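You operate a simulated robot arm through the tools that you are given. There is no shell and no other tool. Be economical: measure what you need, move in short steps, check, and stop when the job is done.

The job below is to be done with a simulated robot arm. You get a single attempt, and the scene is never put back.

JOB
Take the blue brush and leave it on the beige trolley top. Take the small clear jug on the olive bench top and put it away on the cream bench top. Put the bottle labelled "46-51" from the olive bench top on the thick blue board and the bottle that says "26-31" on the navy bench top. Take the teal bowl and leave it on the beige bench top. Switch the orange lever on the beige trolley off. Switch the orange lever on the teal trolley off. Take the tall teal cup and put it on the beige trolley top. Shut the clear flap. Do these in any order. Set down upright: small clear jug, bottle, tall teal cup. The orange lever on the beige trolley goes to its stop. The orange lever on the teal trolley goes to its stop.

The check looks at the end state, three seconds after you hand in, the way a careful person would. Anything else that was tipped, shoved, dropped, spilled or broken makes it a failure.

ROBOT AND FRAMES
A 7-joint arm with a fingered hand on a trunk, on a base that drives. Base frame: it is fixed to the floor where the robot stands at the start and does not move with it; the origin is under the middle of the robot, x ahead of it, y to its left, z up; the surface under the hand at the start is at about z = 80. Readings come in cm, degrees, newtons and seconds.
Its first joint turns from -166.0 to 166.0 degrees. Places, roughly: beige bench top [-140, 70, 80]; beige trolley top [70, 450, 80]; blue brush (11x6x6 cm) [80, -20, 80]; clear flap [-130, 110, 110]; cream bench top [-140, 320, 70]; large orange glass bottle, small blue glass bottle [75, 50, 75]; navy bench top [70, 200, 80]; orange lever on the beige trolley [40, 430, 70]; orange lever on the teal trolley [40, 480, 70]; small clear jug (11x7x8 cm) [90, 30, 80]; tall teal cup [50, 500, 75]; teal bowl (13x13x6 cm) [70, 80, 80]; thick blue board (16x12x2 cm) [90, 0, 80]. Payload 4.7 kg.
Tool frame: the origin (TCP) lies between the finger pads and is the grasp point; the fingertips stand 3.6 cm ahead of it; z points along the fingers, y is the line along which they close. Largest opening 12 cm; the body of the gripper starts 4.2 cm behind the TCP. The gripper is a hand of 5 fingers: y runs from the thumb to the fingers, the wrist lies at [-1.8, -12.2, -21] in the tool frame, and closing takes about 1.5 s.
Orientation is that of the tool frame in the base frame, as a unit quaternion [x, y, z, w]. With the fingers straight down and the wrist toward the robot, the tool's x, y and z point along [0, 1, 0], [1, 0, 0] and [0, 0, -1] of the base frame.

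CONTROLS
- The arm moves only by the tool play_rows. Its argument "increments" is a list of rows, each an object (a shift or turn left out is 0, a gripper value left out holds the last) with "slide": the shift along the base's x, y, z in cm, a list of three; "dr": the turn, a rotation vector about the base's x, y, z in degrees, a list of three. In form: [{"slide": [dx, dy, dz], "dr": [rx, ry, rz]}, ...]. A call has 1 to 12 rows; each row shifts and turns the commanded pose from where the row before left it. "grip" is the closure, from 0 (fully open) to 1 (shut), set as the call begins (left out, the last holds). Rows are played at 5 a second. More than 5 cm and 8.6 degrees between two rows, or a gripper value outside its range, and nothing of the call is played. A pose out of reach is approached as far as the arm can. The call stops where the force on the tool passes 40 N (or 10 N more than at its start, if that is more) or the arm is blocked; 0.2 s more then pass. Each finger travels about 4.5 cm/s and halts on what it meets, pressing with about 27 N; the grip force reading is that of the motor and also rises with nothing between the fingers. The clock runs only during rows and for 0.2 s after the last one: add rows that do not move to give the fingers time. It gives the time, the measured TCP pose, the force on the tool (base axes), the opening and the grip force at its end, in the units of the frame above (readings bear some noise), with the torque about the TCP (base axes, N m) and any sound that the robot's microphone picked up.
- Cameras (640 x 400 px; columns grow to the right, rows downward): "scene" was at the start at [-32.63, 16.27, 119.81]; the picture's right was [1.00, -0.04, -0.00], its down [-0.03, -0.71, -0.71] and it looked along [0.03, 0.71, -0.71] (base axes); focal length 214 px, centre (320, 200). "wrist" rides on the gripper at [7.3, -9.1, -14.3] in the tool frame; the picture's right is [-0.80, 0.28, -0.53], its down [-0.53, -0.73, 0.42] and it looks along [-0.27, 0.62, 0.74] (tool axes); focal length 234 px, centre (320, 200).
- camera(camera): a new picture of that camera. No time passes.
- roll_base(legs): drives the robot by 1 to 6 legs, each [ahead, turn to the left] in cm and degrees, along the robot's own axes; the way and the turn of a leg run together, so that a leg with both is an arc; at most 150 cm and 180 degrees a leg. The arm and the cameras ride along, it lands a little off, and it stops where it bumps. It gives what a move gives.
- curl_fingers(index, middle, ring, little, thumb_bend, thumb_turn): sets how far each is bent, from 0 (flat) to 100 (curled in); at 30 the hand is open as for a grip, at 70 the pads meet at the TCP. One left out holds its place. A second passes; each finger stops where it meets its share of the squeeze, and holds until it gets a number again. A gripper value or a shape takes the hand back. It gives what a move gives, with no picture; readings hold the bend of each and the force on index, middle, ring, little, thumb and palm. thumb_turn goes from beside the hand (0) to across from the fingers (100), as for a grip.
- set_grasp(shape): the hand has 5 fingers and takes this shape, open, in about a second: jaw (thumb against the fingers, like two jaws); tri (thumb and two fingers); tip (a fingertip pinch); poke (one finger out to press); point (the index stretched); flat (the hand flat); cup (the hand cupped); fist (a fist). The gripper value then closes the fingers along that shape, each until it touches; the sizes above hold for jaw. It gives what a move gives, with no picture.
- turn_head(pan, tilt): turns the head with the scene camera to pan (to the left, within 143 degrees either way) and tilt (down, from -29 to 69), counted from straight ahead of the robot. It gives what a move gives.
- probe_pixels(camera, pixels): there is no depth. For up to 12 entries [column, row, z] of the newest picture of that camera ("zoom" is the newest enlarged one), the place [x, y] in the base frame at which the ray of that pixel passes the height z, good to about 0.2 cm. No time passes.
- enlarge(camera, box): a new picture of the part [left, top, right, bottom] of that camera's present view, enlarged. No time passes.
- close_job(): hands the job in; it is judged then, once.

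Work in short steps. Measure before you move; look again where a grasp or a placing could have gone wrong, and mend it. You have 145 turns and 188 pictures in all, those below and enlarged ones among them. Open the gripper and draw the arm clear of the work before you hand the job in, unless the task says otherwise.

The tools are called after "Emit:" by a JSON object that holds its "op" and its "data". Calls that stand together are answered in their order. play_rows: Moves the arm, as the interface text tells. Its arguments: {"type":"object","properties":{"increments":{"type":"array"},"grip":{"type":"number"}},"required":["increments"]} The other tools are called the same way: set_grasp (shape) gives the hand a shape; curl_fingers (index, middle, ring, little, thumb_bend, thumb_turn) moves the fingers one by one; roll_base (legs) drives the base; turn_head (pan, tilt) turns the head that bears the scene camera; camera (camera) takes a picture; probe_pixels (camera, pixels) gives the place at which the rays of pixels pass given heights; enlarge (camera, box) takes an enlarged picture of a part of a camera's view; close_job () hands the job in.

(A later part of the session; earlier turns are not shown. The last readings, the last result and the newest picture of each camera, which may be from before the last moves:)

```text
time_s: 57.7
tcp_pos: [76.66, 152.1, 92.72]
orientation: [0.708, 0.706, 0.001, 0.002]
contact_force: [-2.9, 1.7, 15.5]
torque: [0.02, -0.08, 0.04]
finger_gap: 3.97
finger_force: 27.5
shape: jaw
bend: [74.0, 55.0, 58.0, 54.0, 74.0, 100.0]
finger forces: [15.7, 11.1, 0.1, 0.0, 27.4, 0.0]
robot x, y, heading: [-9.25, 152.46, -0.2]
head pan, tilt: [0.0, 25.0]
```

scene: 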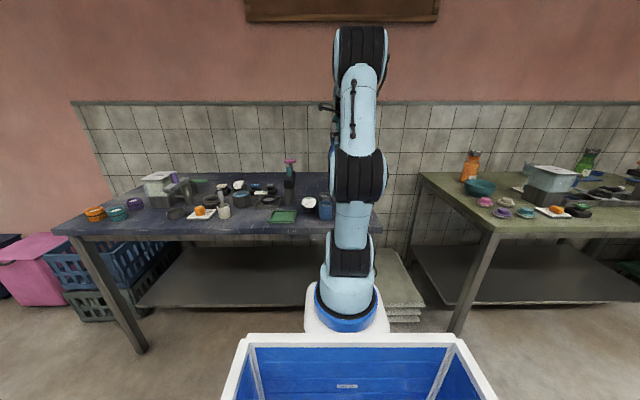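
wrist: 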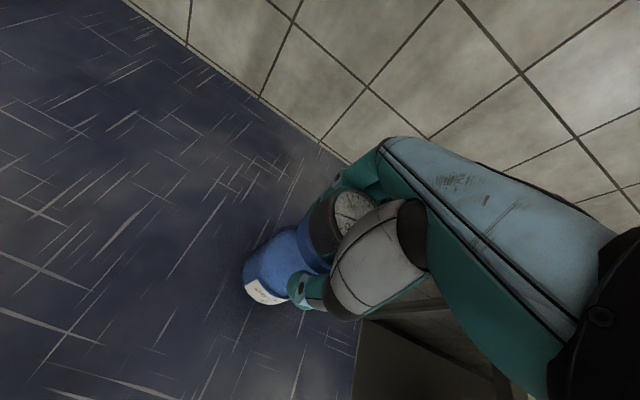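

Contact made (15 N). I ease up 0.2 cm, open, and lift away.

Emit:
{"op": "play_rows", "data": {"increments": [{"slide": [0, 0, 0.2]}, {}]}}

Emit:
{"op": "play_rows", "data": {"increments": [{}, {}, {}, {}, {}, {}, {}, {"slide": [0, 0, 1]}, {"slide": [0, 0, 3]}, {"slide": [0, 0, 4]}, {"slide": [0, 0, 4]}, {"slide": [0, 0, 4]}], "grip": 0}}

Emit:
{"op": "camera", "data": {"camera": "wrist"}}

```text
time_s: 58.3
tcp_pos: [76.67, 152.04, 92.83]
orientation: [0.708, 0.706, 0.0, 0.0]
contact_force: [-1.3, 0.9, 11.5]
torque: [0.01, -0.26, 0.02]
finger_gap: 3.97
finger_force: 26.6
shape: jaw
bend: [74.0, 55.0, 58.0, 54.0, 74.0, 100.0]
finger forces: [16.3, 11.0, 0.0, 0.0, 25.5, 0.1]
robot x, y, heading: [-9.07, 152.38, -0.3]
head pan, tilt: [0.0, 25.0]
```

```text
time_s: 60.9
tcp_pos: [76.38, 151.93, 108.62]
orientation: [0.708, 0.706, 0.0, -0.001]
contact_force: [0.2, -0.3, -0.5]
torque: [0.04, 0.04, -0.01]
finger_gap: 11.97
finger_force: 0.1
shape: jaw
bend: [30.0, 30.0, 30.0, 30.0, 30.0, 98.0]
finger forces: [0.1, 0.0, 0.0, 0.0, 0.1, 0.0]
robot x, y, heading: [-9.17, 152.44, -0.4]
head pan, tilt: [0.0, 25.0]
```

```text
148 pictures are left
```

wrist: 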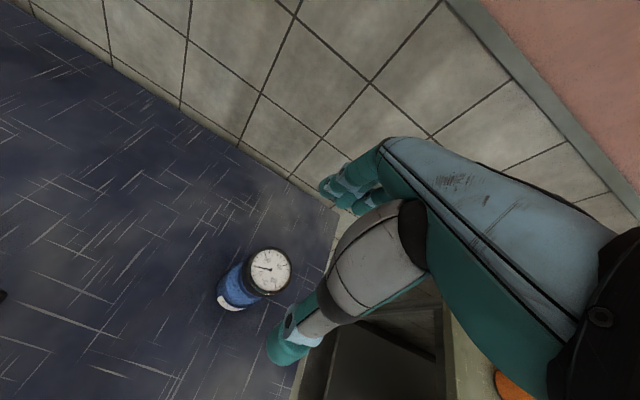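

The 26-31 bottle stands on the navy bench. I retract the arm and drive back to face the bowl at about y=80.

Emit:
{"op": "play_rows", "data": {"increments": [{"slide": [0, 0, 4]}, {"slide": [0, 0, 4]}, {"slide": [-4.4, 0, 1]}, {"slide": [-4.4, 0, 1]}, {"slide": [-4.4, 0, 0]}, {"slide": [-4.4, 0, 0]}, {"slide": [-4.4, 0, 0]}, {"slide": [-4.4, 0, 0]}, {"slide": [-4.4, 0, 0]}, {"slide": [-4.4, 0, 0]}, {}]}}

Emit:
{"op": "roll_base", "data": {"legs": [[-28, 0], [0, 90], [-75, 0], [0, -90], [30, 0]]}}

Emit:
{"op": "turn_head", "data": {"pan": 0, "tilt": 35}}

Emit:
{"op": "camera", "data": {"camera": "scene"}}

Emit:
{"op": "camera", "data": {"camera": "wrist"}}

```text
time_s: 63.3
tcp_pos: [41.31, 152.0, 118.65]
orientation: [0.708, 0.706, 0.001, 0.001]
contact_force: [-0.8, 0.2, -0.2]
torque: [0.0, 0.02, -0.02]
finger_gap: 11.99
finger_force: 0.0
shape: jaw
bend: [30.0, 30.0, 30.0, 30.0, 30.0, 98.0]
finger forces: [0.0, 0.1, 0.0, 0.1, 0.1, 0.1]
robot x, y, heading: [-9.05, 152.32, -0.3]
head pan, tilt: [0.0, 25.0]
```

```text
time_s: 78.3
tcp_pos: [41.92, 74.51, 118.61]
orientation: [0.719, 0.695, 0.0, 0.0]
contact_force: [0.0, -0.2, -0.6]
torque: [-0.07, 0.01, -0.01]
finger_gap: 12.0
finger_force: 0.1
shape: jaw
bend: [30.0, 30.0, 30.0, 30.0, 30.0, 98.0]
finger forces: [0.1, 0.0, 0.0, 0.0, 0.1, 0.1]
robot x, y, heading: [-8.66, 76.34, -1.8]
head pan, tilt: [0.0, 25.0]
```

```text
time_s: 79.0
tcp_pos: [41.92, 74.51, 118.66]
orientation: [0.719, 0.695, -0.001, 0.0]
contact_force: [0.2, 0.3, -0.5]
torque: [0.02, 0.03, 0.04]
finger_gap: 12.0
finger_force: 0.0
shape: jaw
bend: [30.0, 30.0, 30.0, 30.0, 30.0, 98.0]
finger forces: [0.0, 0.0, 0.0, 0.0, 0.0, 0.0]
robot x, y, heading: [-8.55, 76.48, -2.0]
head pan, tilt: [0.0, 35.0]
```

```text
147 pictures are left
```

scene: 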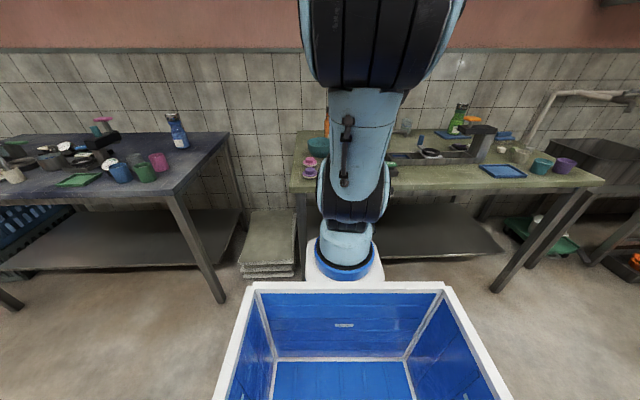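

```text
146 pictures are left
```

wrist: 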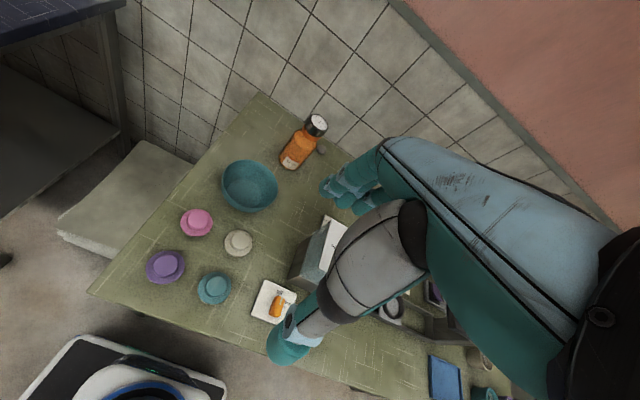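

I measure the bowl rim and neighbours from the wrist view.

Emit:
{"op": "probe_pixels", "data": {"camera": "wrist", "pixels": [[222, 186, 85], [278, 186, 85], [250, 160, 85], [250, 212, 82], [238, 205, 85], [195, 222, 82], [238, 243, 82], [296, 160, 82], [316, 124, 96], [335, 228, 99], [290, 285, 79], [214, 288, 82]]}}

Emit:
{"op": "enlarge", "data": {"camera": "wrist", "box": [170, 100, 370, 300]}}

Emit:
{"op": "enlarge", "data": {"camera": "scene", "box": [280, 100, 400, 200]}}

```text
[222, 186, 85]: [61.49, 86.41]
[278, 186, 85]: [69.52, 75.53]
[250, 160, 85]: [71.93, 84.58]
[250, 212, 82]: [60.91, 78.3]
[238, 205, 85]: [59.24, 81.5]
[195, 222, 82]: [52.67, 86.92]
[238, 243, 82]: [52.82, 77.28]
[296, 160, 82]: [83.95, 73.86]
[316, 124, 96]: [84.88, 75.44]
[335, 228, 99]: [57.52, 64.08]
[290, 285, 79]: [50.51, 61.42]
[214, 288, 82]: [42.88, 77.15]
```

```text
2.00 times, centred on (270, 200) of wrist
```

zoom: 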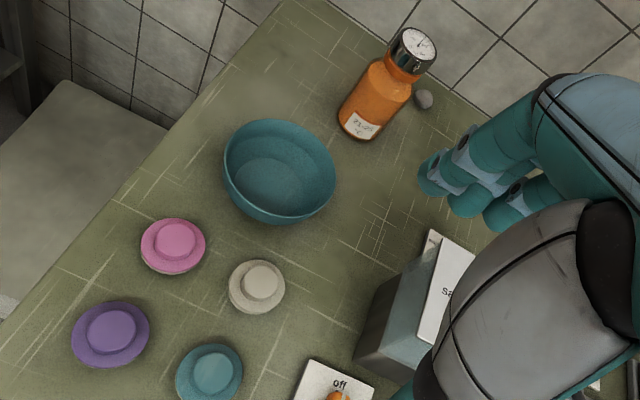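

```text
4.00 times, centred on (340, 150) of scene
```

zoom: 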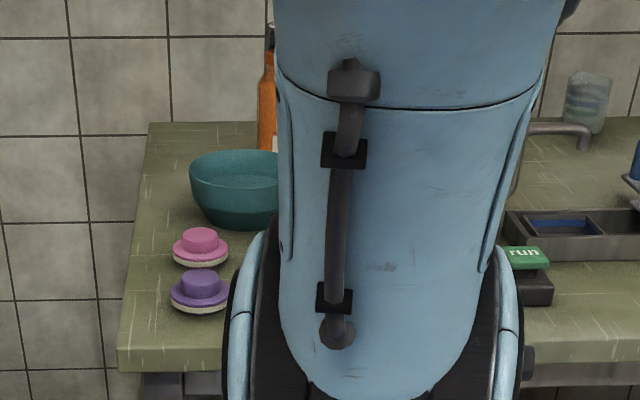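

Bowl rim centre ≈(65.6, 81.1), radius 6.7, top ≈85. I'll pinch the far rim (x≈72.2) with the hand half closed; first I go above it.

Emit:
{"op": "play_rows", "data": {"increments": [{"slide": [4.3, 1, 0]}, {"slide": [4.3, 1, 0]}, {"slide": [4.3, 1, 0]}, {"slide": [4.3, 1, 0]}, {"slide": [4.3, 1, 0]}, {"slide": [4.3, 1, 0]}, {"slide": [4.4, 0.8, 0]}, {"slide": [0, 0, -4.5]}, {"slide": [0, 0, -4.5]}, {"slide": [0, 0, -4.5]}, {}], "grip": 0.5}}

Emit:
{"op": "camera", "data": {"camera": "wrist"}}

Emit:
{"op": "camera", "data": {"camera": "scene"}}

```text
time_s: 81.4
tcp_pos: [72.06, 81.34, 105.2]
orientation: [0.719, 0.695, 0.0, 0.0]
contact_force: [0.4, 0.3, 0.1]
torque: [0.02, -0.03, -0.05]
finger_gap: 6.03
finger_force: 0.0
shape: jaw
bend: [74.0, 45.0, 42.0, 40.0, 70.0, 100.0]
finger forces: [0.0, 0.0, 0.0, 0.1, 0.0, 0.0]
robot x, y, heading: [-8.85, 76.35, -2.0]
head pan, tilt: [0.0, 35.0]
```

```text
143 pictures are left
```

wrist: 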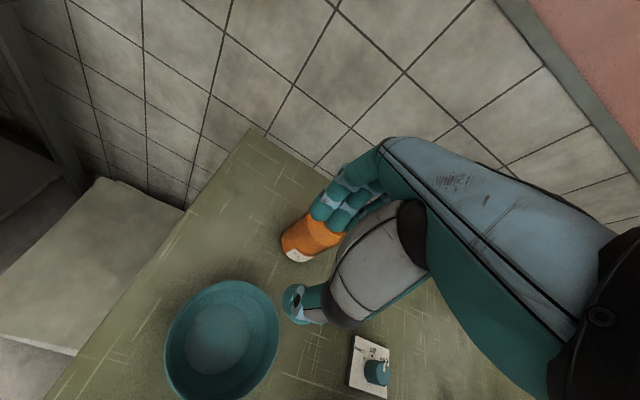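

```text
142 pictures are left
```

scene: 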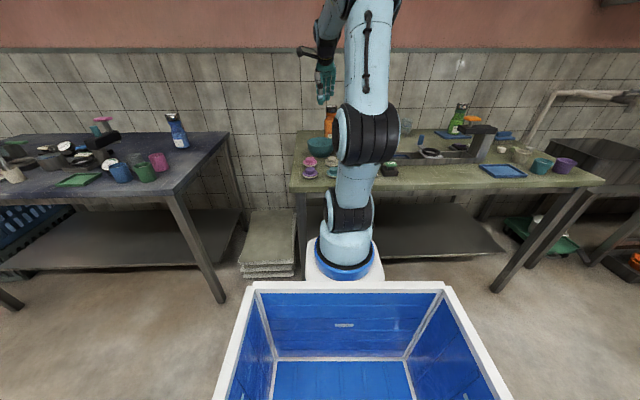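

Index reads 74 while others are ~42; I zoom into the hand to see its actual posture and the orange bottle's clearance.

Emit:
{"op": "enlarge", "data": {"camera": "scene", "box": [290, 40, 370, 160]}}

Emit:
{"op": "enlarge", "data": {"camera": "wrist", "box": [150, 160, 430, 400]}}

Emit:
{"op": "probe_pixels", "data": {"camera": "wrist", "pixels": [[166, 352, 85], [280, 322, 85], [222, 280, 85], [222, 399, 82], [300, 245, 82], [296, 257, 79]]}}

```text
3.33 times, centred on (330, 100) of scene
```

zoom: 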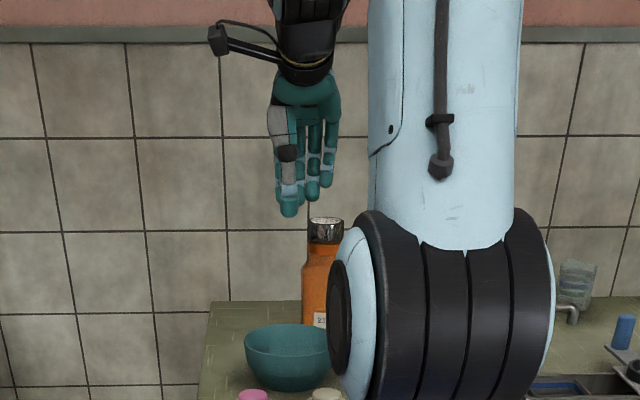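

```text
1.67 times, centred on (290, 280) of wrist
```

zoom: 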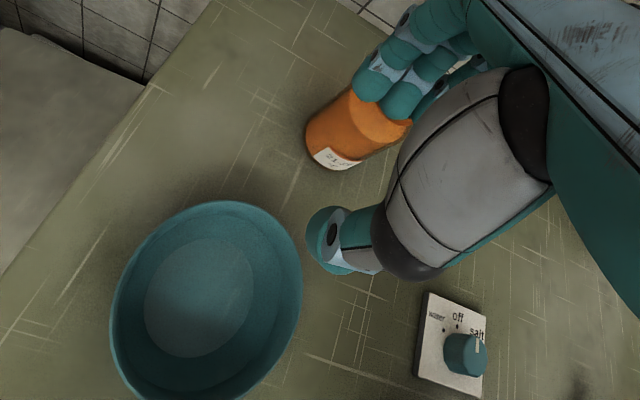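

```text
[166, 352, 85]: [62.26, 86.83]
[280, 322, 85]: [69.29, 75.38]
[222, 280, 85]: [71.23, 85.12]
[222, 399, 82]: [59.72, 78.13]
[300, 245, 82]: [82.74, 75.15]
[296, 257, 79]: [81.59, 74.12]
```

Clearance to the orange bottle is about 3 cm and the hand straddles the rim line. I descend to z≈85.5.

Emit:
{"op": "play_rows", "data": {"increments": [{"slide": [0.2, 0, -4]}, {"slide": [0, 0, -4]}, {"slide": [0, 0, -3]}, {"slide": [0, 0, -3]}, {"slide": [0, 0, -2]}, {"slide": [0, 0, -2]}, {"slide": [0, 0, -1.5]}, {}]}}

Emit:
{"op": "camera", "data": {"camera": "wrist"}}

Emit:
{"op": "enlarge", "data": {"camera": "scene", "box": [280, 80, 360, 180]}}

```text
time_s: 83.2
tcp_pos: [72.48, 81.2, 85.72]
orientation: [0.719, 0.695, -0.001, 0.001]
contact_force: [-0.5, -0.1, 0.0]
torque: [0.02, 0.02, 0.0]
finger_gap: 6.03
finger_force: 0.1
shape: jaw
bend: [74.0, 45.0, 42.0, 40.0, 70.0, 100.0]
finger forces: [0.0, 0.0, 0.0, 0.0, 0.0, 0.0]
robot x, y, heading: [-8.75, 76.41, -1.6]
head pan, tilt: [0.0, 35.0]
```

```text
139 pictures are left
```

wrist: 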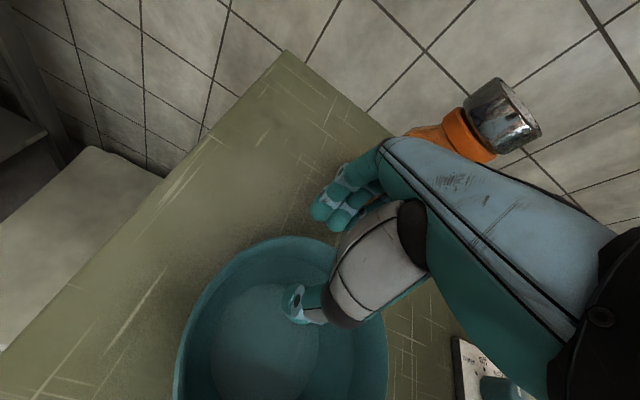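

```text
4.00 times, centred on (320, 130) of scene
```

zoom: 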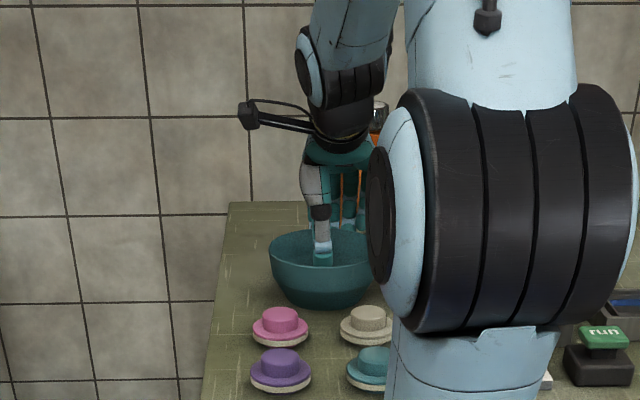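

The thumb is inside the bowl, fingers outside the far wall. I close.

Emit:
{"op": "play_rows", "data": {"increments": [{}, {}, {}, {}, {}, {}, {}, {}], "grip": 1}}

Emit:
{"op": "camera", "data": {"camera": "wrist"}}

```text
time_s: 85.0
tcp_pos: [72.32, 81.31, 85.75]
orientation: [0.719, 0.695, 0.001, 0.0]
contact_force: [0.1, 0.0, -0.4]
torque: [0.0, 0.03, 0.01]
finger_gap: 0.0
finger_force: 26.9
shape: jaw
bend: [70.0, 69.0, 70.0, 70.0, 71.0, 100.0]
finger forces: [14.2, 7.3, 0.4, 0.0, 22.0, 0.1]
robot x, y, heading: [-8.62, 76.13, -1.8]
head pan, tilt: [0.0, 35.0]
```

```text
137 pictures are left
```

wrist: 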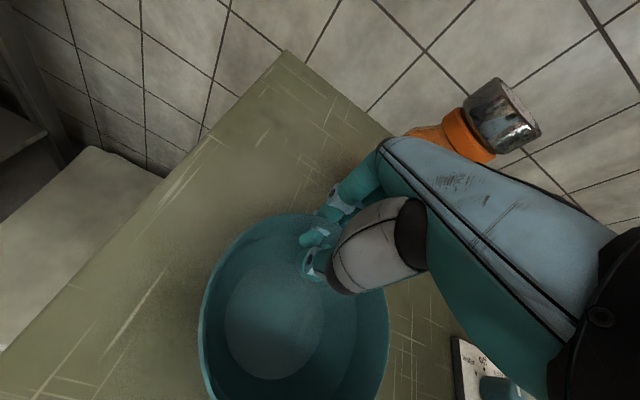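

Gap reads 0 with force on index/middle/thumb; unclear whether the wall is pinched. I lift 2 cm and look.

Emit:
{"op": "play_rows", "data": {"increments": [{"slide": [0, 0, 1]}, {"slide": [0, 0, 1]}, {"slide": [0, 0, 1]}, {}]}}

Emit:
{"op": "enlarge", "data": {"camera": "wrist", "box": [180, 160, 440, 400]}}

Emit:
{"op": "enlarge", "data": {"camera": "scene", "box": [280, 80, 360, 180]}}

```text
time_s: 86.0
tcp_pos: [72.33, 81.38, 88.75]
orientation: [0.719, 0.695, 0.0, 0.0]
contact_force: [-0.4, 0.0, -1.0]
torque: [0.06, -0.04, -0.01]
finger_gap: 0.0
finger_force: 27.2
shape: jaw
bend: [70.0, 70.0, 70.0, 70.0, 71.0, 100.0]
finger forces: [14.1, 7.3, 0.0, 0.1, 21.4, 0.0]
robot x, y, heading: [-8.44, 76.04, -1.8]
head pan, tilt: [0.0, 35.0]
```

```text
1.67 times, centred on (310, 280) of wrist
```

zoom: 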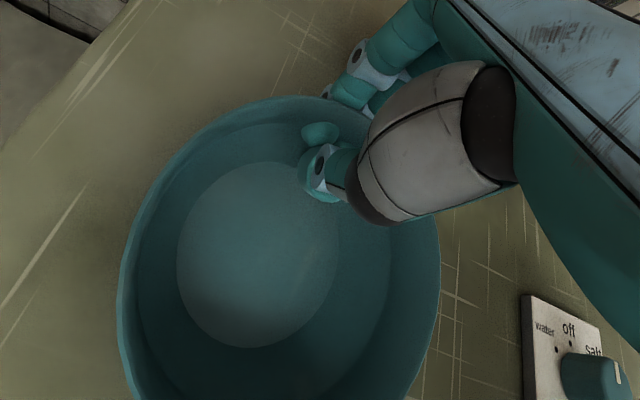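

```text
4.00 times, centred on (320, 130) of scene
```

zoom: 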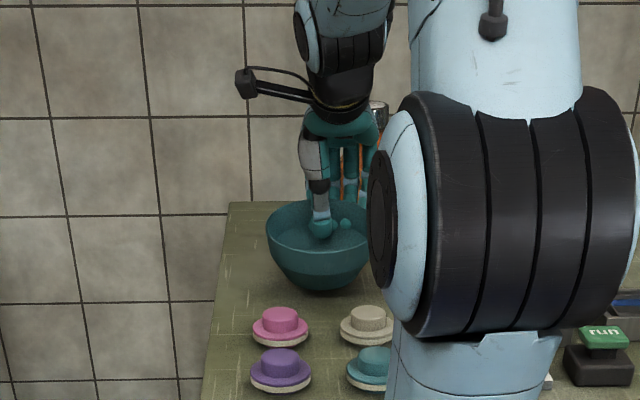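

The bowl came up with the hand. I raise it to z≈118 and retract, then back off and look at the beige bench with the head.

Emit:
{"op": "play_rows", "data": {"increments": [{"slide": [0, 0, 3]}, {"slide": [0, 0, 4]}, {"slide": [0, 0, 4]}, {"slide": [0, 0, 4]}, {"slide": [0, 0, 4]}, {"slide": [0, 0, 4]}, {"slide": [-4, -1, 3]}, {"slide": [-4.2, -1, 2]}, {"slide": [-4.2, -1, 0]}, {"slide": [-4.2, -1, 0]}, {"slide": [-4.2, -1, 0]}, {"slide": [-4.2, 0, 0]}]}}

Emit:
{"op": "turn_head", "data": {"pan": 130, "tilt": 25}}

Emit:
{"op": "camera", "data": {"camera": "scene"}}

Emit:
{"op": "camera", "data": {"camera": "wrist"}}

```text
refused: row 7 steps farther than a row can; nothing moved
```

```text
time_s: 88.1
tcp_pos: [72.26, 81.36, 88.78]
orientation: [0.718, 0.696, -0.001, -0.001]
contact_force: [0.4, -0.6, -0.8]
torque: [0.01, -0.04, 0.0]
finger_gap: 0.0
finger_force: 26.4
shape: jaw
bend: [70.0, 70.0, 70.0, 70.0, 71.0, 100.0]
finger forces: [14.1, 7.4, 0.0, 0.1, 21.4, 0.0]
robot x, y, heading: [-8.55, 76.0, -1.7]
head pan, tilt: [130.0, 25.0]
```

```text
134 pictures are left
```

scene: 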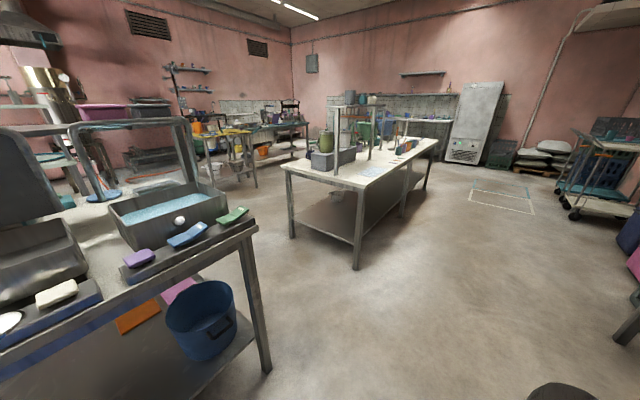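

```text
133 pictures are left
```

wrist: 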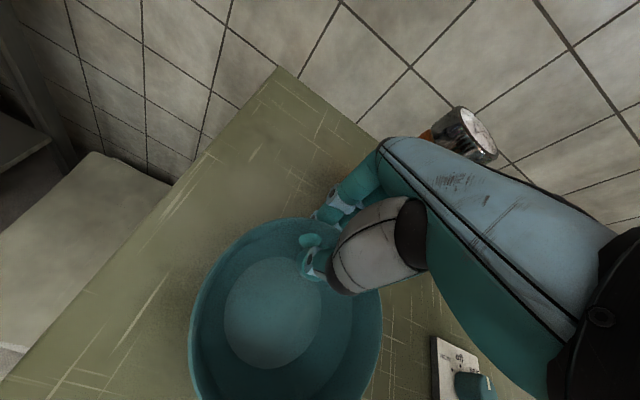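

The row was over the limit; I resend the lift and retract with legal steps.

Emit:
{"op": "play_rows", "data": {"increments": [{"slide": [0, 0, 3]}, {"slide": [0, 0, 4]}, {"slide": [0, 0, 4]}, {"slide": [0, 0, 4]}, {"slide": [0, 0, 4]}, {"slide": [0, 0, 4]}, {"slide": [-4, -1, 2]}, {"slide": [-4, -1, 2]}, {"slide": [-4.2, -1, 2]}, {"slide": [-4.2, -1, 0]}, {"slide": [-4.2, -1, 0]}, {"slide": [-4.2, 0, 0]}]}}

Emit:
{"op": "roll_base", "data": {"legs": [[-26, 0], [0, 90]]}}

Emit:
{"op": "turn_head", "data": {"pan": 70, "tilt": 35}}

Emit:
{"op": "camera", "data": {"camera": "scene"}}

Emit:
{"op": "camera", "data": {"camera": "wrist"}}

```text
time_s: 90.7
tcp_pos: [47.4, 76.2, 117.61]
orientation: [0.719, 0.695, 0.0, -0.001]
contact_force: [-0.5, 0.6, -2.0]
torque: [0.01, 0.03, 0.01]
finger_gap: 0.02
finger_force: 27.3
shape: jaw
bend: [70.0, 70.0, 70.0, 70.0, 71.0, 100.0]
finger forces: [14.2, 7.5, 0.0, 0.0, 21.5, 0.0]
robot x, y, heading: [-8.72, 76.47, -2.0]
head pan, tilt: [130.0, 25.0]
```

```text
time_s: 96.5
tcp_pos: [-37.23, 133.28, 117.79]
orientation: [-0.004, 1.0, -0.001, 0.0]
contact_force: [0.1, 0.3, -1.0]
torque: [0.04, -0.01, -0.03]
finger_gap: 0.02
finger_force: 27.1
shape: jaw
bend: [70.0, 70.0, 70.0, 70.0, 71.0, 100.0]
finger forces: [13.9, 7.3, 0.0, 0.0, 21.1, 0.0]
robot x, y, heading: [-34.97, 76.99, 90.1]
head pan, tilt: [130.0, 25.0]
```

```text
time_s: 97.8
tcp_pos: [-37.17, 133.24, 117.88]
orientation: [-0.003, 1.0, 0.0, 0.0]
contact_force: [0.0, 1.0, -0.1]
torque: [0.09, 0.02, -0.04]
finger_gap: 0.0
finger_force: 27.2
shape: jaw
bend: [70.0, 70.0, 70.0, 70.0, 71.0, 100.0]
finger forces: [13.9, 7.3, 0.1, 0.0, 21.1, 0.1]
robot x, y, heading: [-35.17, 77.17, 90.4]
head pan, tilt: [70.0, 35.0]
```

```text
132 pictures are left
```

scene: 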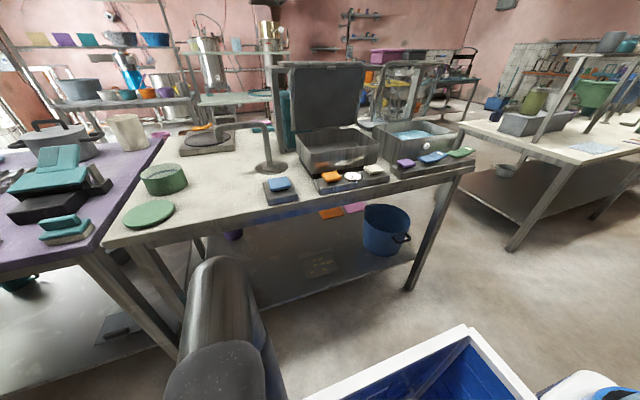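

```text
131 pictures are left
```

wrist: 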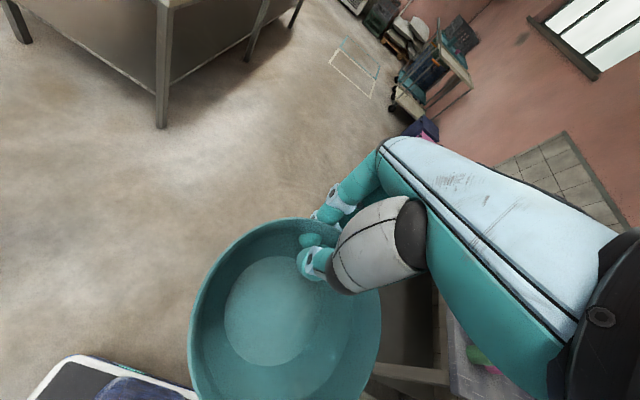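

The beige bench shows a basin with an opened lid near (330,110). I zoom in there and probe bench points.

Emit:
{"op": "enlarge", "data": {"camera": "scene", "box": [230, 50, 480, 210]}}

Emit:
{"op": "probe_pixels", "data": {"camera": "scene", "pixels": [[104, 248, 79], [474, 162, 79], [405, 292, 0], [165, 220, 79], [268, 168, 79], [302, 175, 79], [378, 162, 79], [282, 200, 79], [225, 170, 79], [175, 192, 79], [290, 68, 112], [365, 65, 112]]}}

```text
2.50 times, centred on (355, 130) of scene
```

zoom: 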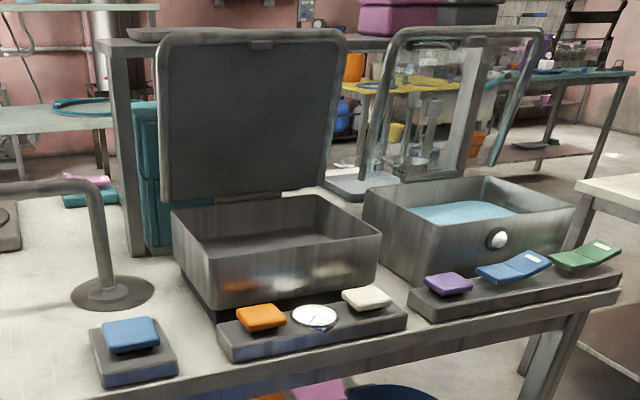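

```text
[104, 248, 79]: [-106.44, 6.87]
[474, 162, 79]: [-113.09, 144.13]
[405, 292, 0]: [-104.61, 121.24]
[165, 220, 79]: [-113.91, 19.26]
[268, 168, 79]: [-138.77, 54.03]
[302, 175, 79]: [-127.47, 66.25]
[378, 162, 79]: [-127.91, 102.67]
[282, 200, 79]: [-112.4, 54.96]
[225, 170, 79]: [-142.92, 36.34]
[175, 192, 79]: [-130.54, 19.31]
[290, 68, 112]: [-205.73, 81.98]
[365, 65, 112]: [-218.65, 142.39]
```

Free spot on the beige bench: around (-120, 38), between the green tub and the sponge. I reverse to y≈38, turn to face the bench and approach.

Emit:
{"op": "roll_base", "data": {"legs": [[-37, 0], [0, 90], [13, 0]]}}

Emit:
{"op": "turn_head", "data": {"pan": 0, "tilt": 30}}

Emit:
{"op": "camera", "data": {"camera": "scene"}}

Emit:
{"op": "camera", "data": {"camera": "wrist"}}

```text
time_s: 104.8
tcp_pos: [-104.21, 40.01, 117.59]
orientation: [-0.697, 0.717, 0.0, 0.0]
contact_force: [-0.9, 0.2, -0.5]
torque: [0.0, 0.02, 0.05]
finger_gap: 0.0
finger_force: 26.8
shape: jaw
bend: [70.0, 70.0, 70.0, 70.0, 71.0, 100.0]
finger forces: [13.8, 7.1, 0.0, 0.0, 20.8, 0.0]
robot x, y, heading: [-47.98, 40.32, 178.4]
head pan, tilt: [70.0, 35.0]
```

```text
time_s: 106.2
tcp_pos: [-104.18, 40.17, 117.82]
orientation: [-0.698, 0.716, 0.0, 0.0]
contact_force: [-1.1, 0.3, -1.4]
torque: [0.02, 0.04, 0.02]
finger_gap: 0.0
finger_force: 27.2
shape: jaw
bend: [70.0, 70.0, 70.0, 70.0, 71.0, 100.0]
finger forces: [13.7, 7.2, 0.1, 0.0, 20.8, 0.0]
robot x, y, heading: [-48.12, 40.48, 178.6]
head pan, tilt: [0.0, 30.0]
```

```text
129 pictures are left
```

scene: 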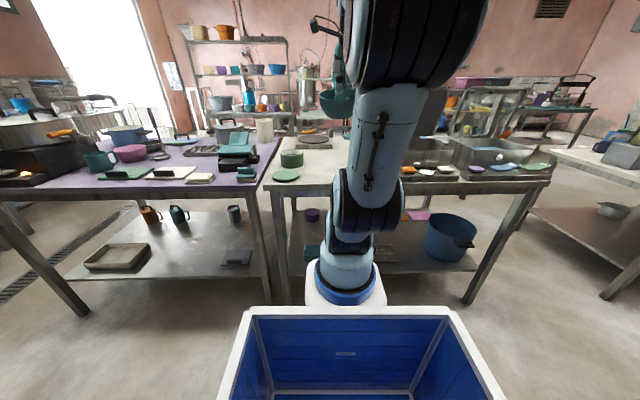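

```text
128 pictures are left
```

wrist: 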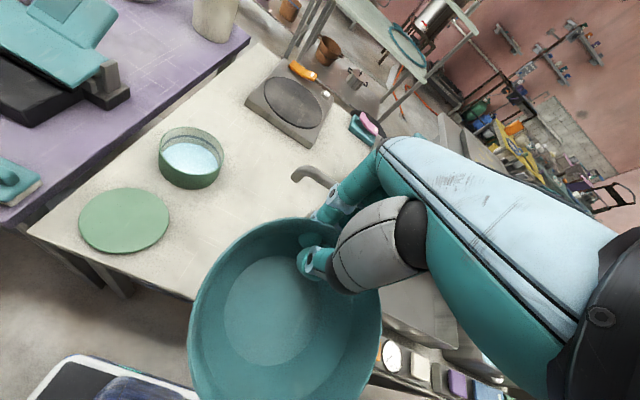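

I extend 14 cm over the bench and look again at the faucet and free spot.

Emit:
{"op": "play_rows", "data": {"increments": [{"slide": [-4, -0.5, 0]}, {"slide": [-4, -0.5, 0]}, {"slide": [-4, -0.5, 0]}, {"slide": [-4, -0.5, 0]}, {"slide": [-3, 0, 0]}, {}]}}

Emit:
{"op": "camera", "data": {"camera": "wrist"}}

Emit:
{"op": "enlarge", "data": {"camera": "scene", "box": [250, 60, 410, 220]}}

```text
time_s: 107.6
tcp_pos: [-123.04, 38.06, 117.83]
orientation: [-0.698, 0.716, 0.0, 0.001]
contact_force: [0.4, 0.1, -1.5]
torque: [0.01, 0.04, -0.03]
finger_gap: 0.0
finger_force: 26.7
shape: jaw
bend: [70.0, 70.0, 70.0, 70.0, 71.0, 100.0]
finger forces: [14.1, 7.4, 0.1, 0.0, 21.2, 0.0]
robot x, y, heading: [-47.84, 40.52, 178.6]
head pan, tilt: [0.0, 30.0]
```

```text
127 pictures are left
```

wrist: 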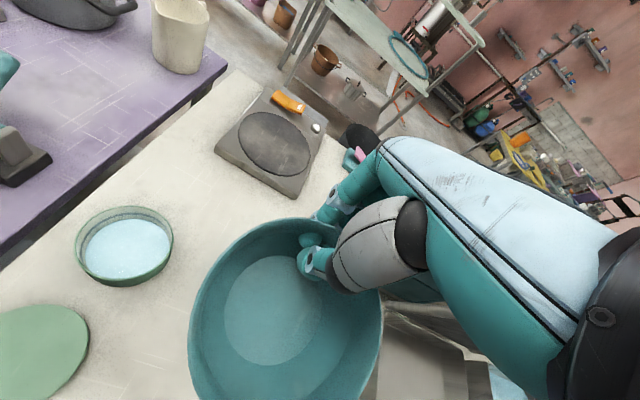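

```text
2.50 times, centred on (330, 140) of scene
```

zoom: 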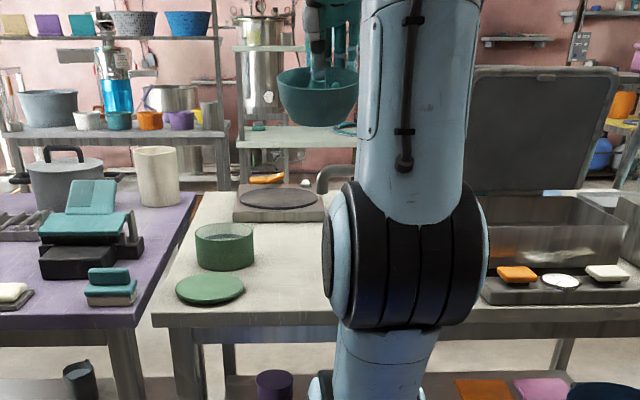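

I locate the faucet end (332,132 in scene) and green tub edges.

Emit:
{"op": "probe_pixels", "data": {"camera": "wrist", "pixels": [[173, 250, 84], [124, 280, 79], [85, 330, 80], [40, 390, 80], [300, 190, 82], [240, 170, 80], [350, 155, 80]]}}

Emit:
{"op": "enlarge", "data": {"camera": "scene", "box": [280, 110, 360, 160]}}

Emit:
{"op": "probe_pixels", "data": {"camera": "scene", "pixels": [[332, 130, 95], [332, 130, 98], [332, 130, 100], [332, 130, 102], [303, 160, 79]]}}

```text
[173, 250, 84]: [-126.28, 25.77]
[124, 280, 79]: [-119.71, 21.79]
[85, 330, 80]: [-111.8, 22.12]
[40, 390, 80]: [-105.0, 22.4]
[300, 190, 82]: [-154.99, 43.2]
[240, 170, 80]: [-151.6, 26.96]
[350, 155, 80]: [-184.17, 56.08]
```

```text
8.00 times, centred on (320, 135) of scene
```

zoom: 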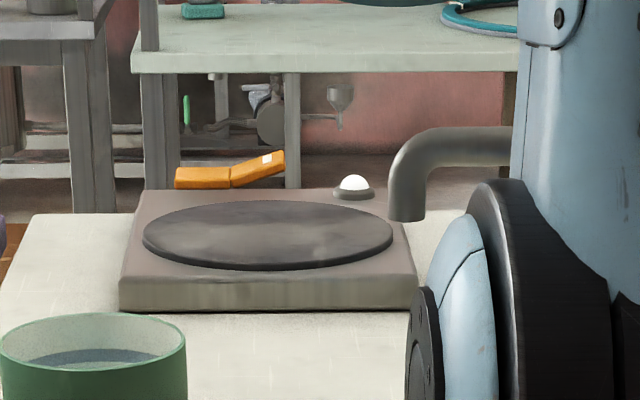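

```text
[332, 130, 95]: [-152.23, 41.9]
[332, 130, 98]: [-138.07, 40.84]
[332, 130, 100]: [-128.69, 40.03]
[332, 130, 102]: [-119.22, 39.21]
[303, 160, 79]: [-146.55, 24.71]
```

Faucet outlet ≈(-138,41,97), 6+ cm clear of my fingers if the bowl goes at TCP (-125,38). I lower to just above the bench.

Emit:
{"op": "play_rows", "data": {"increments": [{"slide": [-2, 0, -4]}, {"slide": [0, 0, -4.5]}, {"slide": [0, 0, -4.5]}, {"slide": [0, 0, -4.5]}, {"slide": [0, 0, -4.5]}, {"slide": [0, 0, -4]}, {"slide": [0, 0, -3]}, {}]}}

Emit:
{"op": "camera", "data": {"camera": "wrist"}}

Emit:
{"op": "enlarge", "data": {"camera": "scene", "box": [270, 90, 390, 190]}}

```text
time_s: 108.5
tcp_pos: [-125.38, 37.71, 104.57]
orientation: [-0.699, 0.715, 0.008, -0.013]
contact_force: [10.3, -8.3, 11.7]
torque: [0.08, -0.34, -0.24]
finger_gap: 0.02
finger_force: 27.4
shape: jaw
bend: [70.0, 72.0, 70.0, 70.0, 71.0, 100.0]
finger forces: [15.5, 17.9, 8.1, 0.0, 26.2, 0.0]
robot x, y, heading: [-48.11, 40.4, 178.5]
head pan, tilt: [0.0, 30.0]
stopped in row 4: the force on the tool passed its limit at 60 N (the readings are from after the stop); the commanded pose is now the measured one
```

```text
124 pictures are left
```

wrist: 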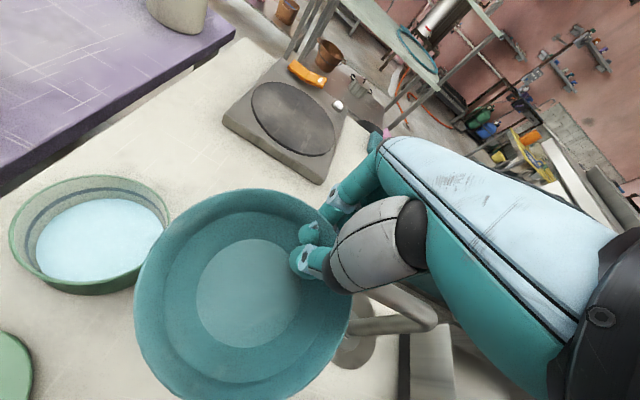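

```text
4.00 times, centred on (330, 140) of scene
```

zoom: 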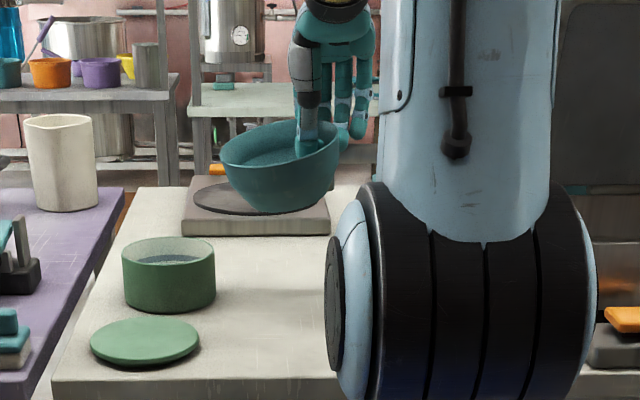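

The bowl touched the faucet pipe. I go straight back up and re-measure the faucet.

Emit:
{"op": "play_rows", "data": {"increments": [{"slide": [0, 0, 2]}, {"slide": [0, 0, 3]}, {"slide": [0, 0, 4]}, {"slide": [0, 0, 4]}, {"slide": [0, 0, 4]}, {}]}}

Emit:
{"op": "camera", "data": {"camera": "wrist"}}

Emit:
{"op": "camera", "data": {"camera": "scene"}}

```text
time_s: 109.9
tcp_pos: [-125.42, 37.81, 121.47]
orientation: [-0.698, 0.716, 0.006, -0.01]
contact_force: [-0.1, -0.3, -1.2]
torque: [-0.01, 0.05, -0.04]
finger_gap: 0.0
finger_force: 27.4
shape: jaw
bend: [70.0, 71.0, 70.0, 70.0, 71.0, 100.0]
finger forces: [14.1, 7.0, 0.0, 0.0, 20.9, 0.0]
robot x, y, heading: [-47.9, 40.27, 178.6]
head pan, tilt: [0.0, 30.0]
```

```text
122 pictures are left
```

wrist: 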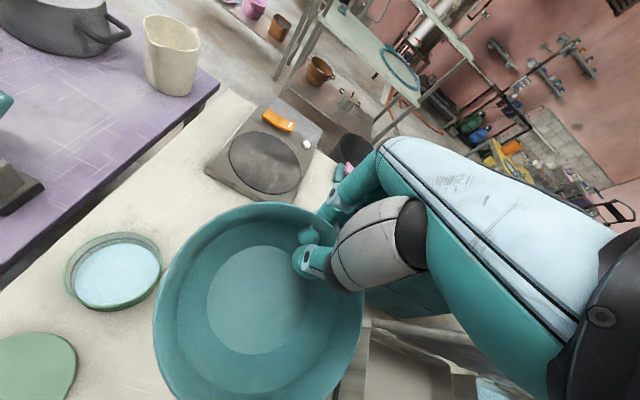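

```text
121 pictures are left
```

scene: 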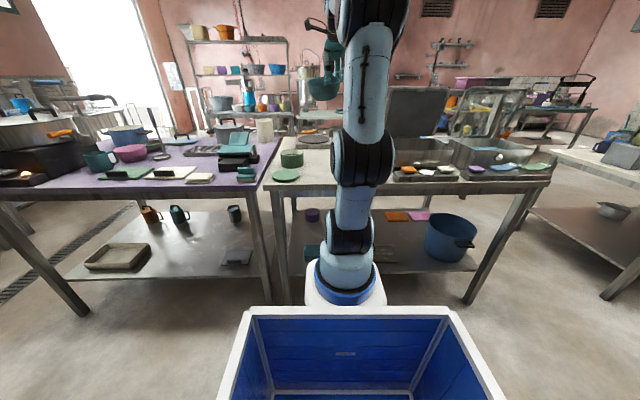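

Contact came from fingers/bowl on the spout around (-127,40,~100). I will instead yaw the hand 90° so the fingers sit on the -y side and the bowl goes nearer the front edge, (-115,38), clear of the spout.

Emit:
{"op": "play_rows", "data": {"increments": [{"slide": [0.95, -0.6, 0], "dr": [0, 0, 8.3]}, {"slide": [0.95, -0.6, 0], "dr": [0, 0, 8.3]}, {"slide": [0.95, -0.6, 0], "dr": [0, 0, 8.3]}, {"slide": [0.95, -0.6, 0], "dr": [0, 0, 8.3]}, {"slide": [0.95, -0.6, 0], "dr": [0, 0, 8.3]}, {"slide": [0.95, -0.6, 0], "dr": [0, 0, 8.3]}, {"slide": [0.95, -0.6, 0], "dr": [0, 0, 8.3]}, {"slide": [0.95, -0.6, 0], "dr": [0, 0, 8.3]}, {"slide": [0.95, -0.6, 0], "dr": [0, 0, 8.3]}, {"slide": [0.95, -0.6, 0], "dr": [0, 0, 8.3]}, {"slide": [0.9, -0.5, 0], "dr": [0, 0, 8.3]}, {}]}}

Emit:
{"op": "camera", "data": {"camera": "wrist"}}

Emit:
{"op": "camera", "data": {"camera": "scene"}}

```text
time_s: 112.5
tcp_pos: [-114.94, 31.22, 121.37]
orientation: [1.0, 0.0, 0.002, 0.014]
contact_force: [0.6, -0.3, -0.5]
torque: [-0.02, 0.01, -0.02]
finger_gap: 0.0
finger_force: 26.6
shape: jaw
bend: [70.0, 71.0, 70.0, 70.0, 71.0, 100.0]
finger forces: [14.6, 6.9, 0.0, 0.0, 21.2, 0.0]
robot x, y, heading: [-48.34, 40.3, 178.5]
head pan, tilt: [0.0, 30.0]
```

```text
120 pictures are left
```

wrist: 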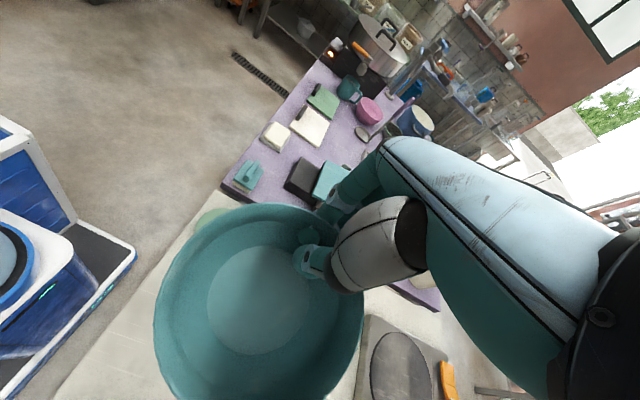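

```text
119 pictures are left
```

scene: 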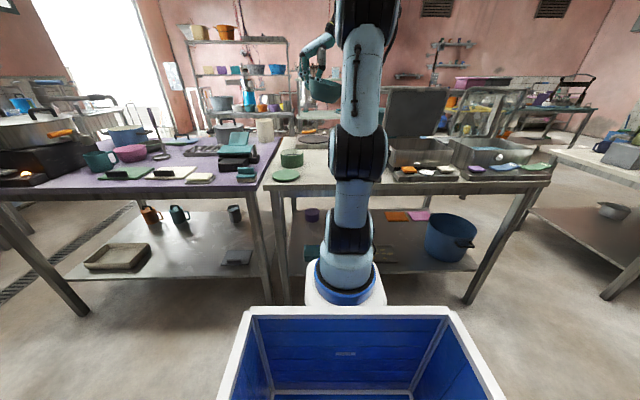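

I zoom on the bowl to judge its tilt before lowering.

Emit:
{"op": "enlarge", "data": {"camera": "scene", "box": [270, 20, 390, 120]}}

Emit:
{"op": "enlarge", "data": {"camera": "wrist", "box": [100, 160, 440, 400]}}

```text
4.00 times, centred on (330, 70) of scene
```

zoom: 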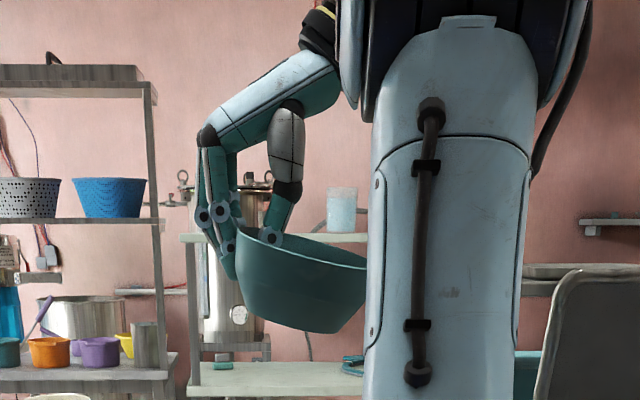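

```text
1.67 times, centred on (270, 280) of wrist
```

zoom: 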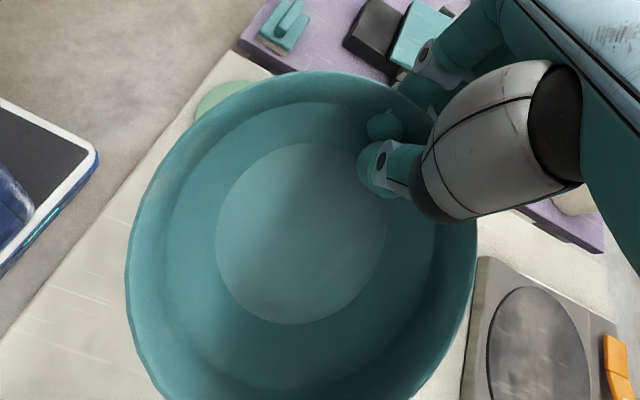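

The bowl hangs about 12–15° low on its +y side. I tilt the hand 12° about x to level it, then lower to z≈95.

Emit:
{"op": "play_rows", "data": {"increments": [{"dr": [6, 0, 0]}, {"dr": [6, 0, 0]}, {"slide": [0, 0, -4]}, {"slide": [0, 0, -4]}, {"slide": [0, 0, -4]}, {"slide": [0, 0, -4]}, {"slide": [0, 0, -4]}, {"slide": [0, 0, -4]}, {"slide": [0, 0, -2]}, {}]}}

Emit:
{"op": "camera", "data": {"camera": "wrist"}}

Emit:
{"op": "enlarge", "data": {"camera": "scene", "box": [260, 90, 380, 190]}}

```text
time_s: 114.7
tcp_pos: [-114.92, 31.56, 95.37]
orientation: [0.996, -0.001, 0.002, -0.091]
contact_force: [-1.1, 0.3, -1.2]
torque: [-0.06, 0.03, 0.03]
finger_gap: 0.01
finger_force: 27.5
shape: jaw
bend: [70.0, 71.0, 70.0, 70.0, 71.0, 100.0]
finger forces: [15.0, 6.8, 0.0, 0.0, 21.4, 0.1]
robot x, y, heading: [-48.15, 40.39, 178.5]
head pan, tilt: [0.0, 30.0]
```

```text
116 pictures are left
```

wrist: 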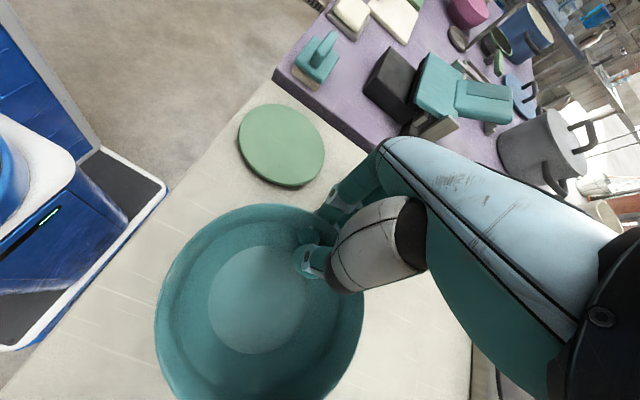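

```text
4.00 times, centred on (320, 140) of scene
```

zoom: 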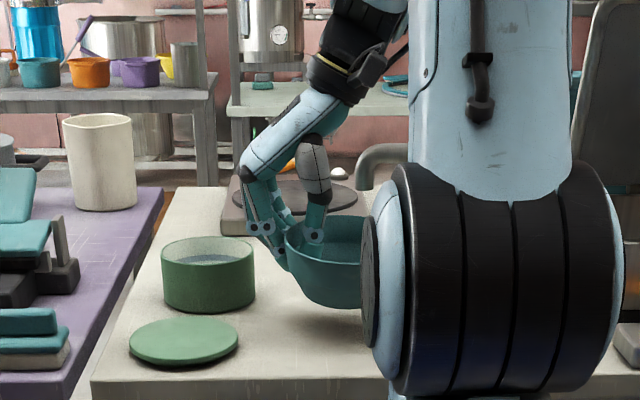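

Level now. I shift 1 cm in +y away from the tub and lower to contact slowly.

Emit:
{"op": "play_rows", "data": {"increments": [{"slide": [0, 1, -2]}, {"slide": [0, 0, -2]}, {"slide": [0, 0, -1.5]}, {"slide": [0, 0, -1]}, {"slide": [0, 0, -0.7]}, {"slide": [0, 0, -0.5]}, {"slide": [0, 0, -0.5]}, {}]}}

Emit:
{"op": "enlarge", "data": {"camera": "scene", "box": [260, 90, 380, 190]}}

```text
time_s: 115.7
tcp_pos: [-115.19, 32.48, 90.18]
orientation: [0.996, -0.002, -0.004, -0.09]
contact_force: [3.2, 0.2, 17.8]
torque: [0.14, -0.17, -0.03]
finger_gap: 0.18
finger_force: 26.5
shape: jaw
bend: [69.0, 70.0, 70.0, 70.0, 74.0, 100.0]
finger forces: [19.2, 6.5, 0.0, 0.0, 34.4, 0.1]
robot x, y, heading: [-47.95, 40.43, 178.7]
head pan, tilt: [0.0, 30.0]
stopped in row 4: the force on the tool passed its limit at 52 N (the readings are from after the stop); the commanded pose is now the measured one
```

```text
4.00 times, centred on (320, 140) of scene
```

zoom: 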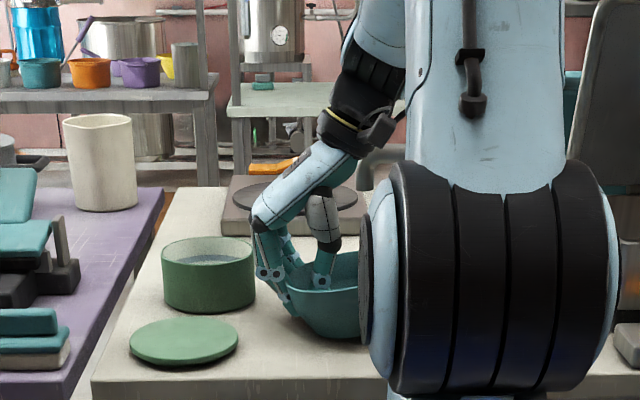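

Contact at z=90, higher than expected. I check the wrist view for what touches.

Emit:
{"op": "camera", "data": {"camera": "wrist"}}

Emit:
{"op": "turn_head", "data": {"pan": -25, "tilt": 30}}

Emit:
{"op": "camera", "data": {"camera": "scene"}}

```text
113 pictures are left
```

wrist: 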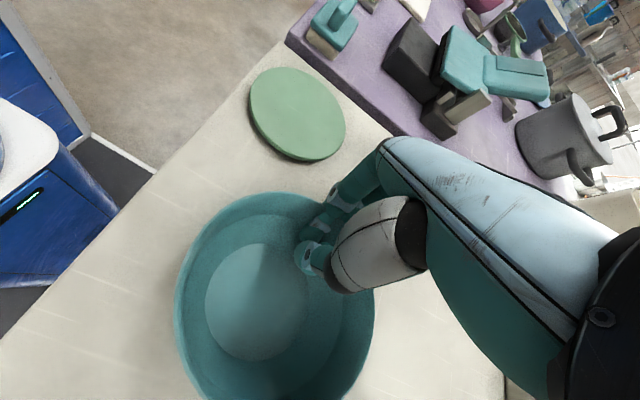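

```text
time_s: 116.6
tcp_pos: [-115.2, 32.42, 90.24]
orientation: [0.996, -0.002, -0.005, -0.089]
contact_force: [0.0, -2.4, 30.8]
torque: [0.18, -0.11, -0.04]
finger_gap: 0.19
finger_force: 27.1
shape: jaw
bend: [69.0, 70.0, 70.0, 70.0, 74.0, 100.0]
finger forces: [19.8, 7.0, 0.0, 0.0, 39.4, 0.0]
robot x, y, heading: [-47.95, 40.38, 178.3]
head pan, tilt: [-25.0, 30.0]
```

```text
112 pictures are left
```

scene: 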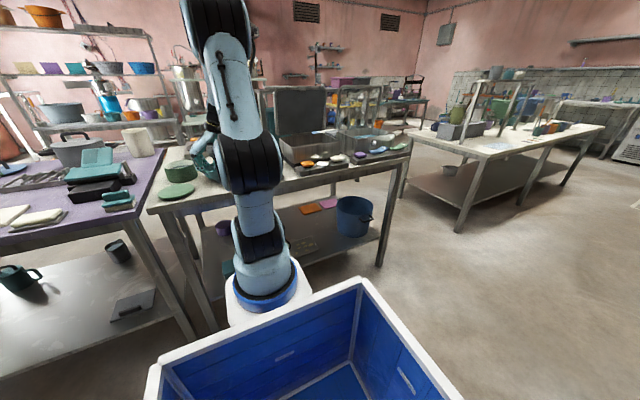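

I zoom on the bowl/bench contact.

Emit:
{"op": "enlarge", "data": {"camera": "scene", "box": [150, 120, 250, 220]}}

Emit:
{"op": "enlarge", "data": {"camera": "wrist", "box": [120, 160, 440, 400]}}

```text
4.00 times, centred on (200, 170) of scene
```

zoom: 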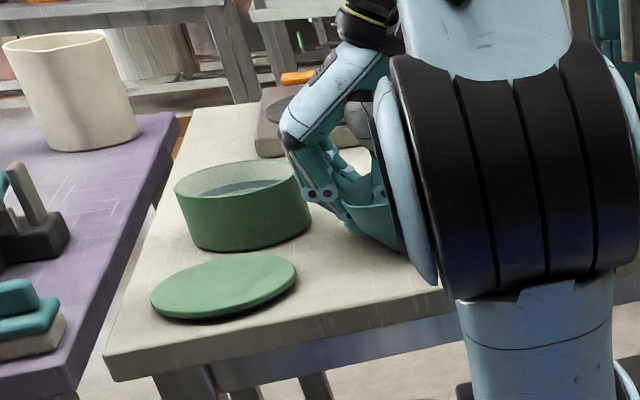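

```text
1.67 times, centred on (280, 280) of wrist
```

zoom: 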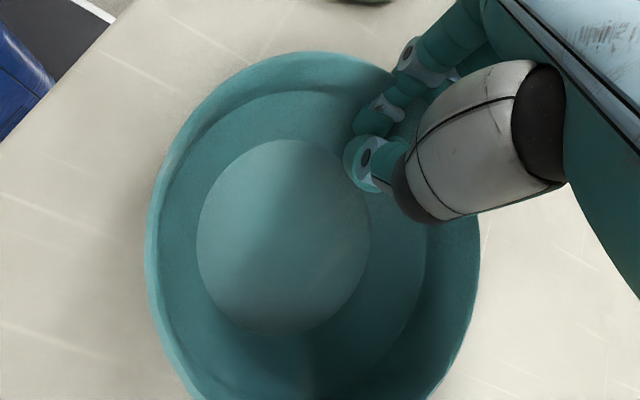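

Torque says contact is on the finger side of the bowl (over-levelled). I rise 0.8 cm, rotate back 8°, then lower gently.

Emit:
{"op": "play_rows", "data": {"increments": [{"slide": [0, 0, 1.2]}, {"dr": [-4, 0, 0]}, {"dr": [-4, 0, 0]}, {"slide": [0, 0, -0.4]}, {"slide": [0, 0, -0.3]}, {"slide": [0, 0, -0.3]}, {}]}}

```text
time_s: 118.2
tcp_pos: [-115.32, 32.42, 90.38]
orientation: [1.0, -0.001, -0.005, -0.02]
contact_force: [1.0, 0.3, 19.8]
torque: [0.03, -0.08, 0.01]
finger_gap: 0.11
finger_force: 27.3
shape: jaw
bend: [69.0, 70.0, 70.0, 70.0, 73.0, 100.0]
finger forces: [18.1, 7.7, 0.1, 0.0, 31.8, 0.1]
robot x, y, heading: [-48.0, 40.45, 178.6]
head pan, tilt: [-25.0, 30.0]
```

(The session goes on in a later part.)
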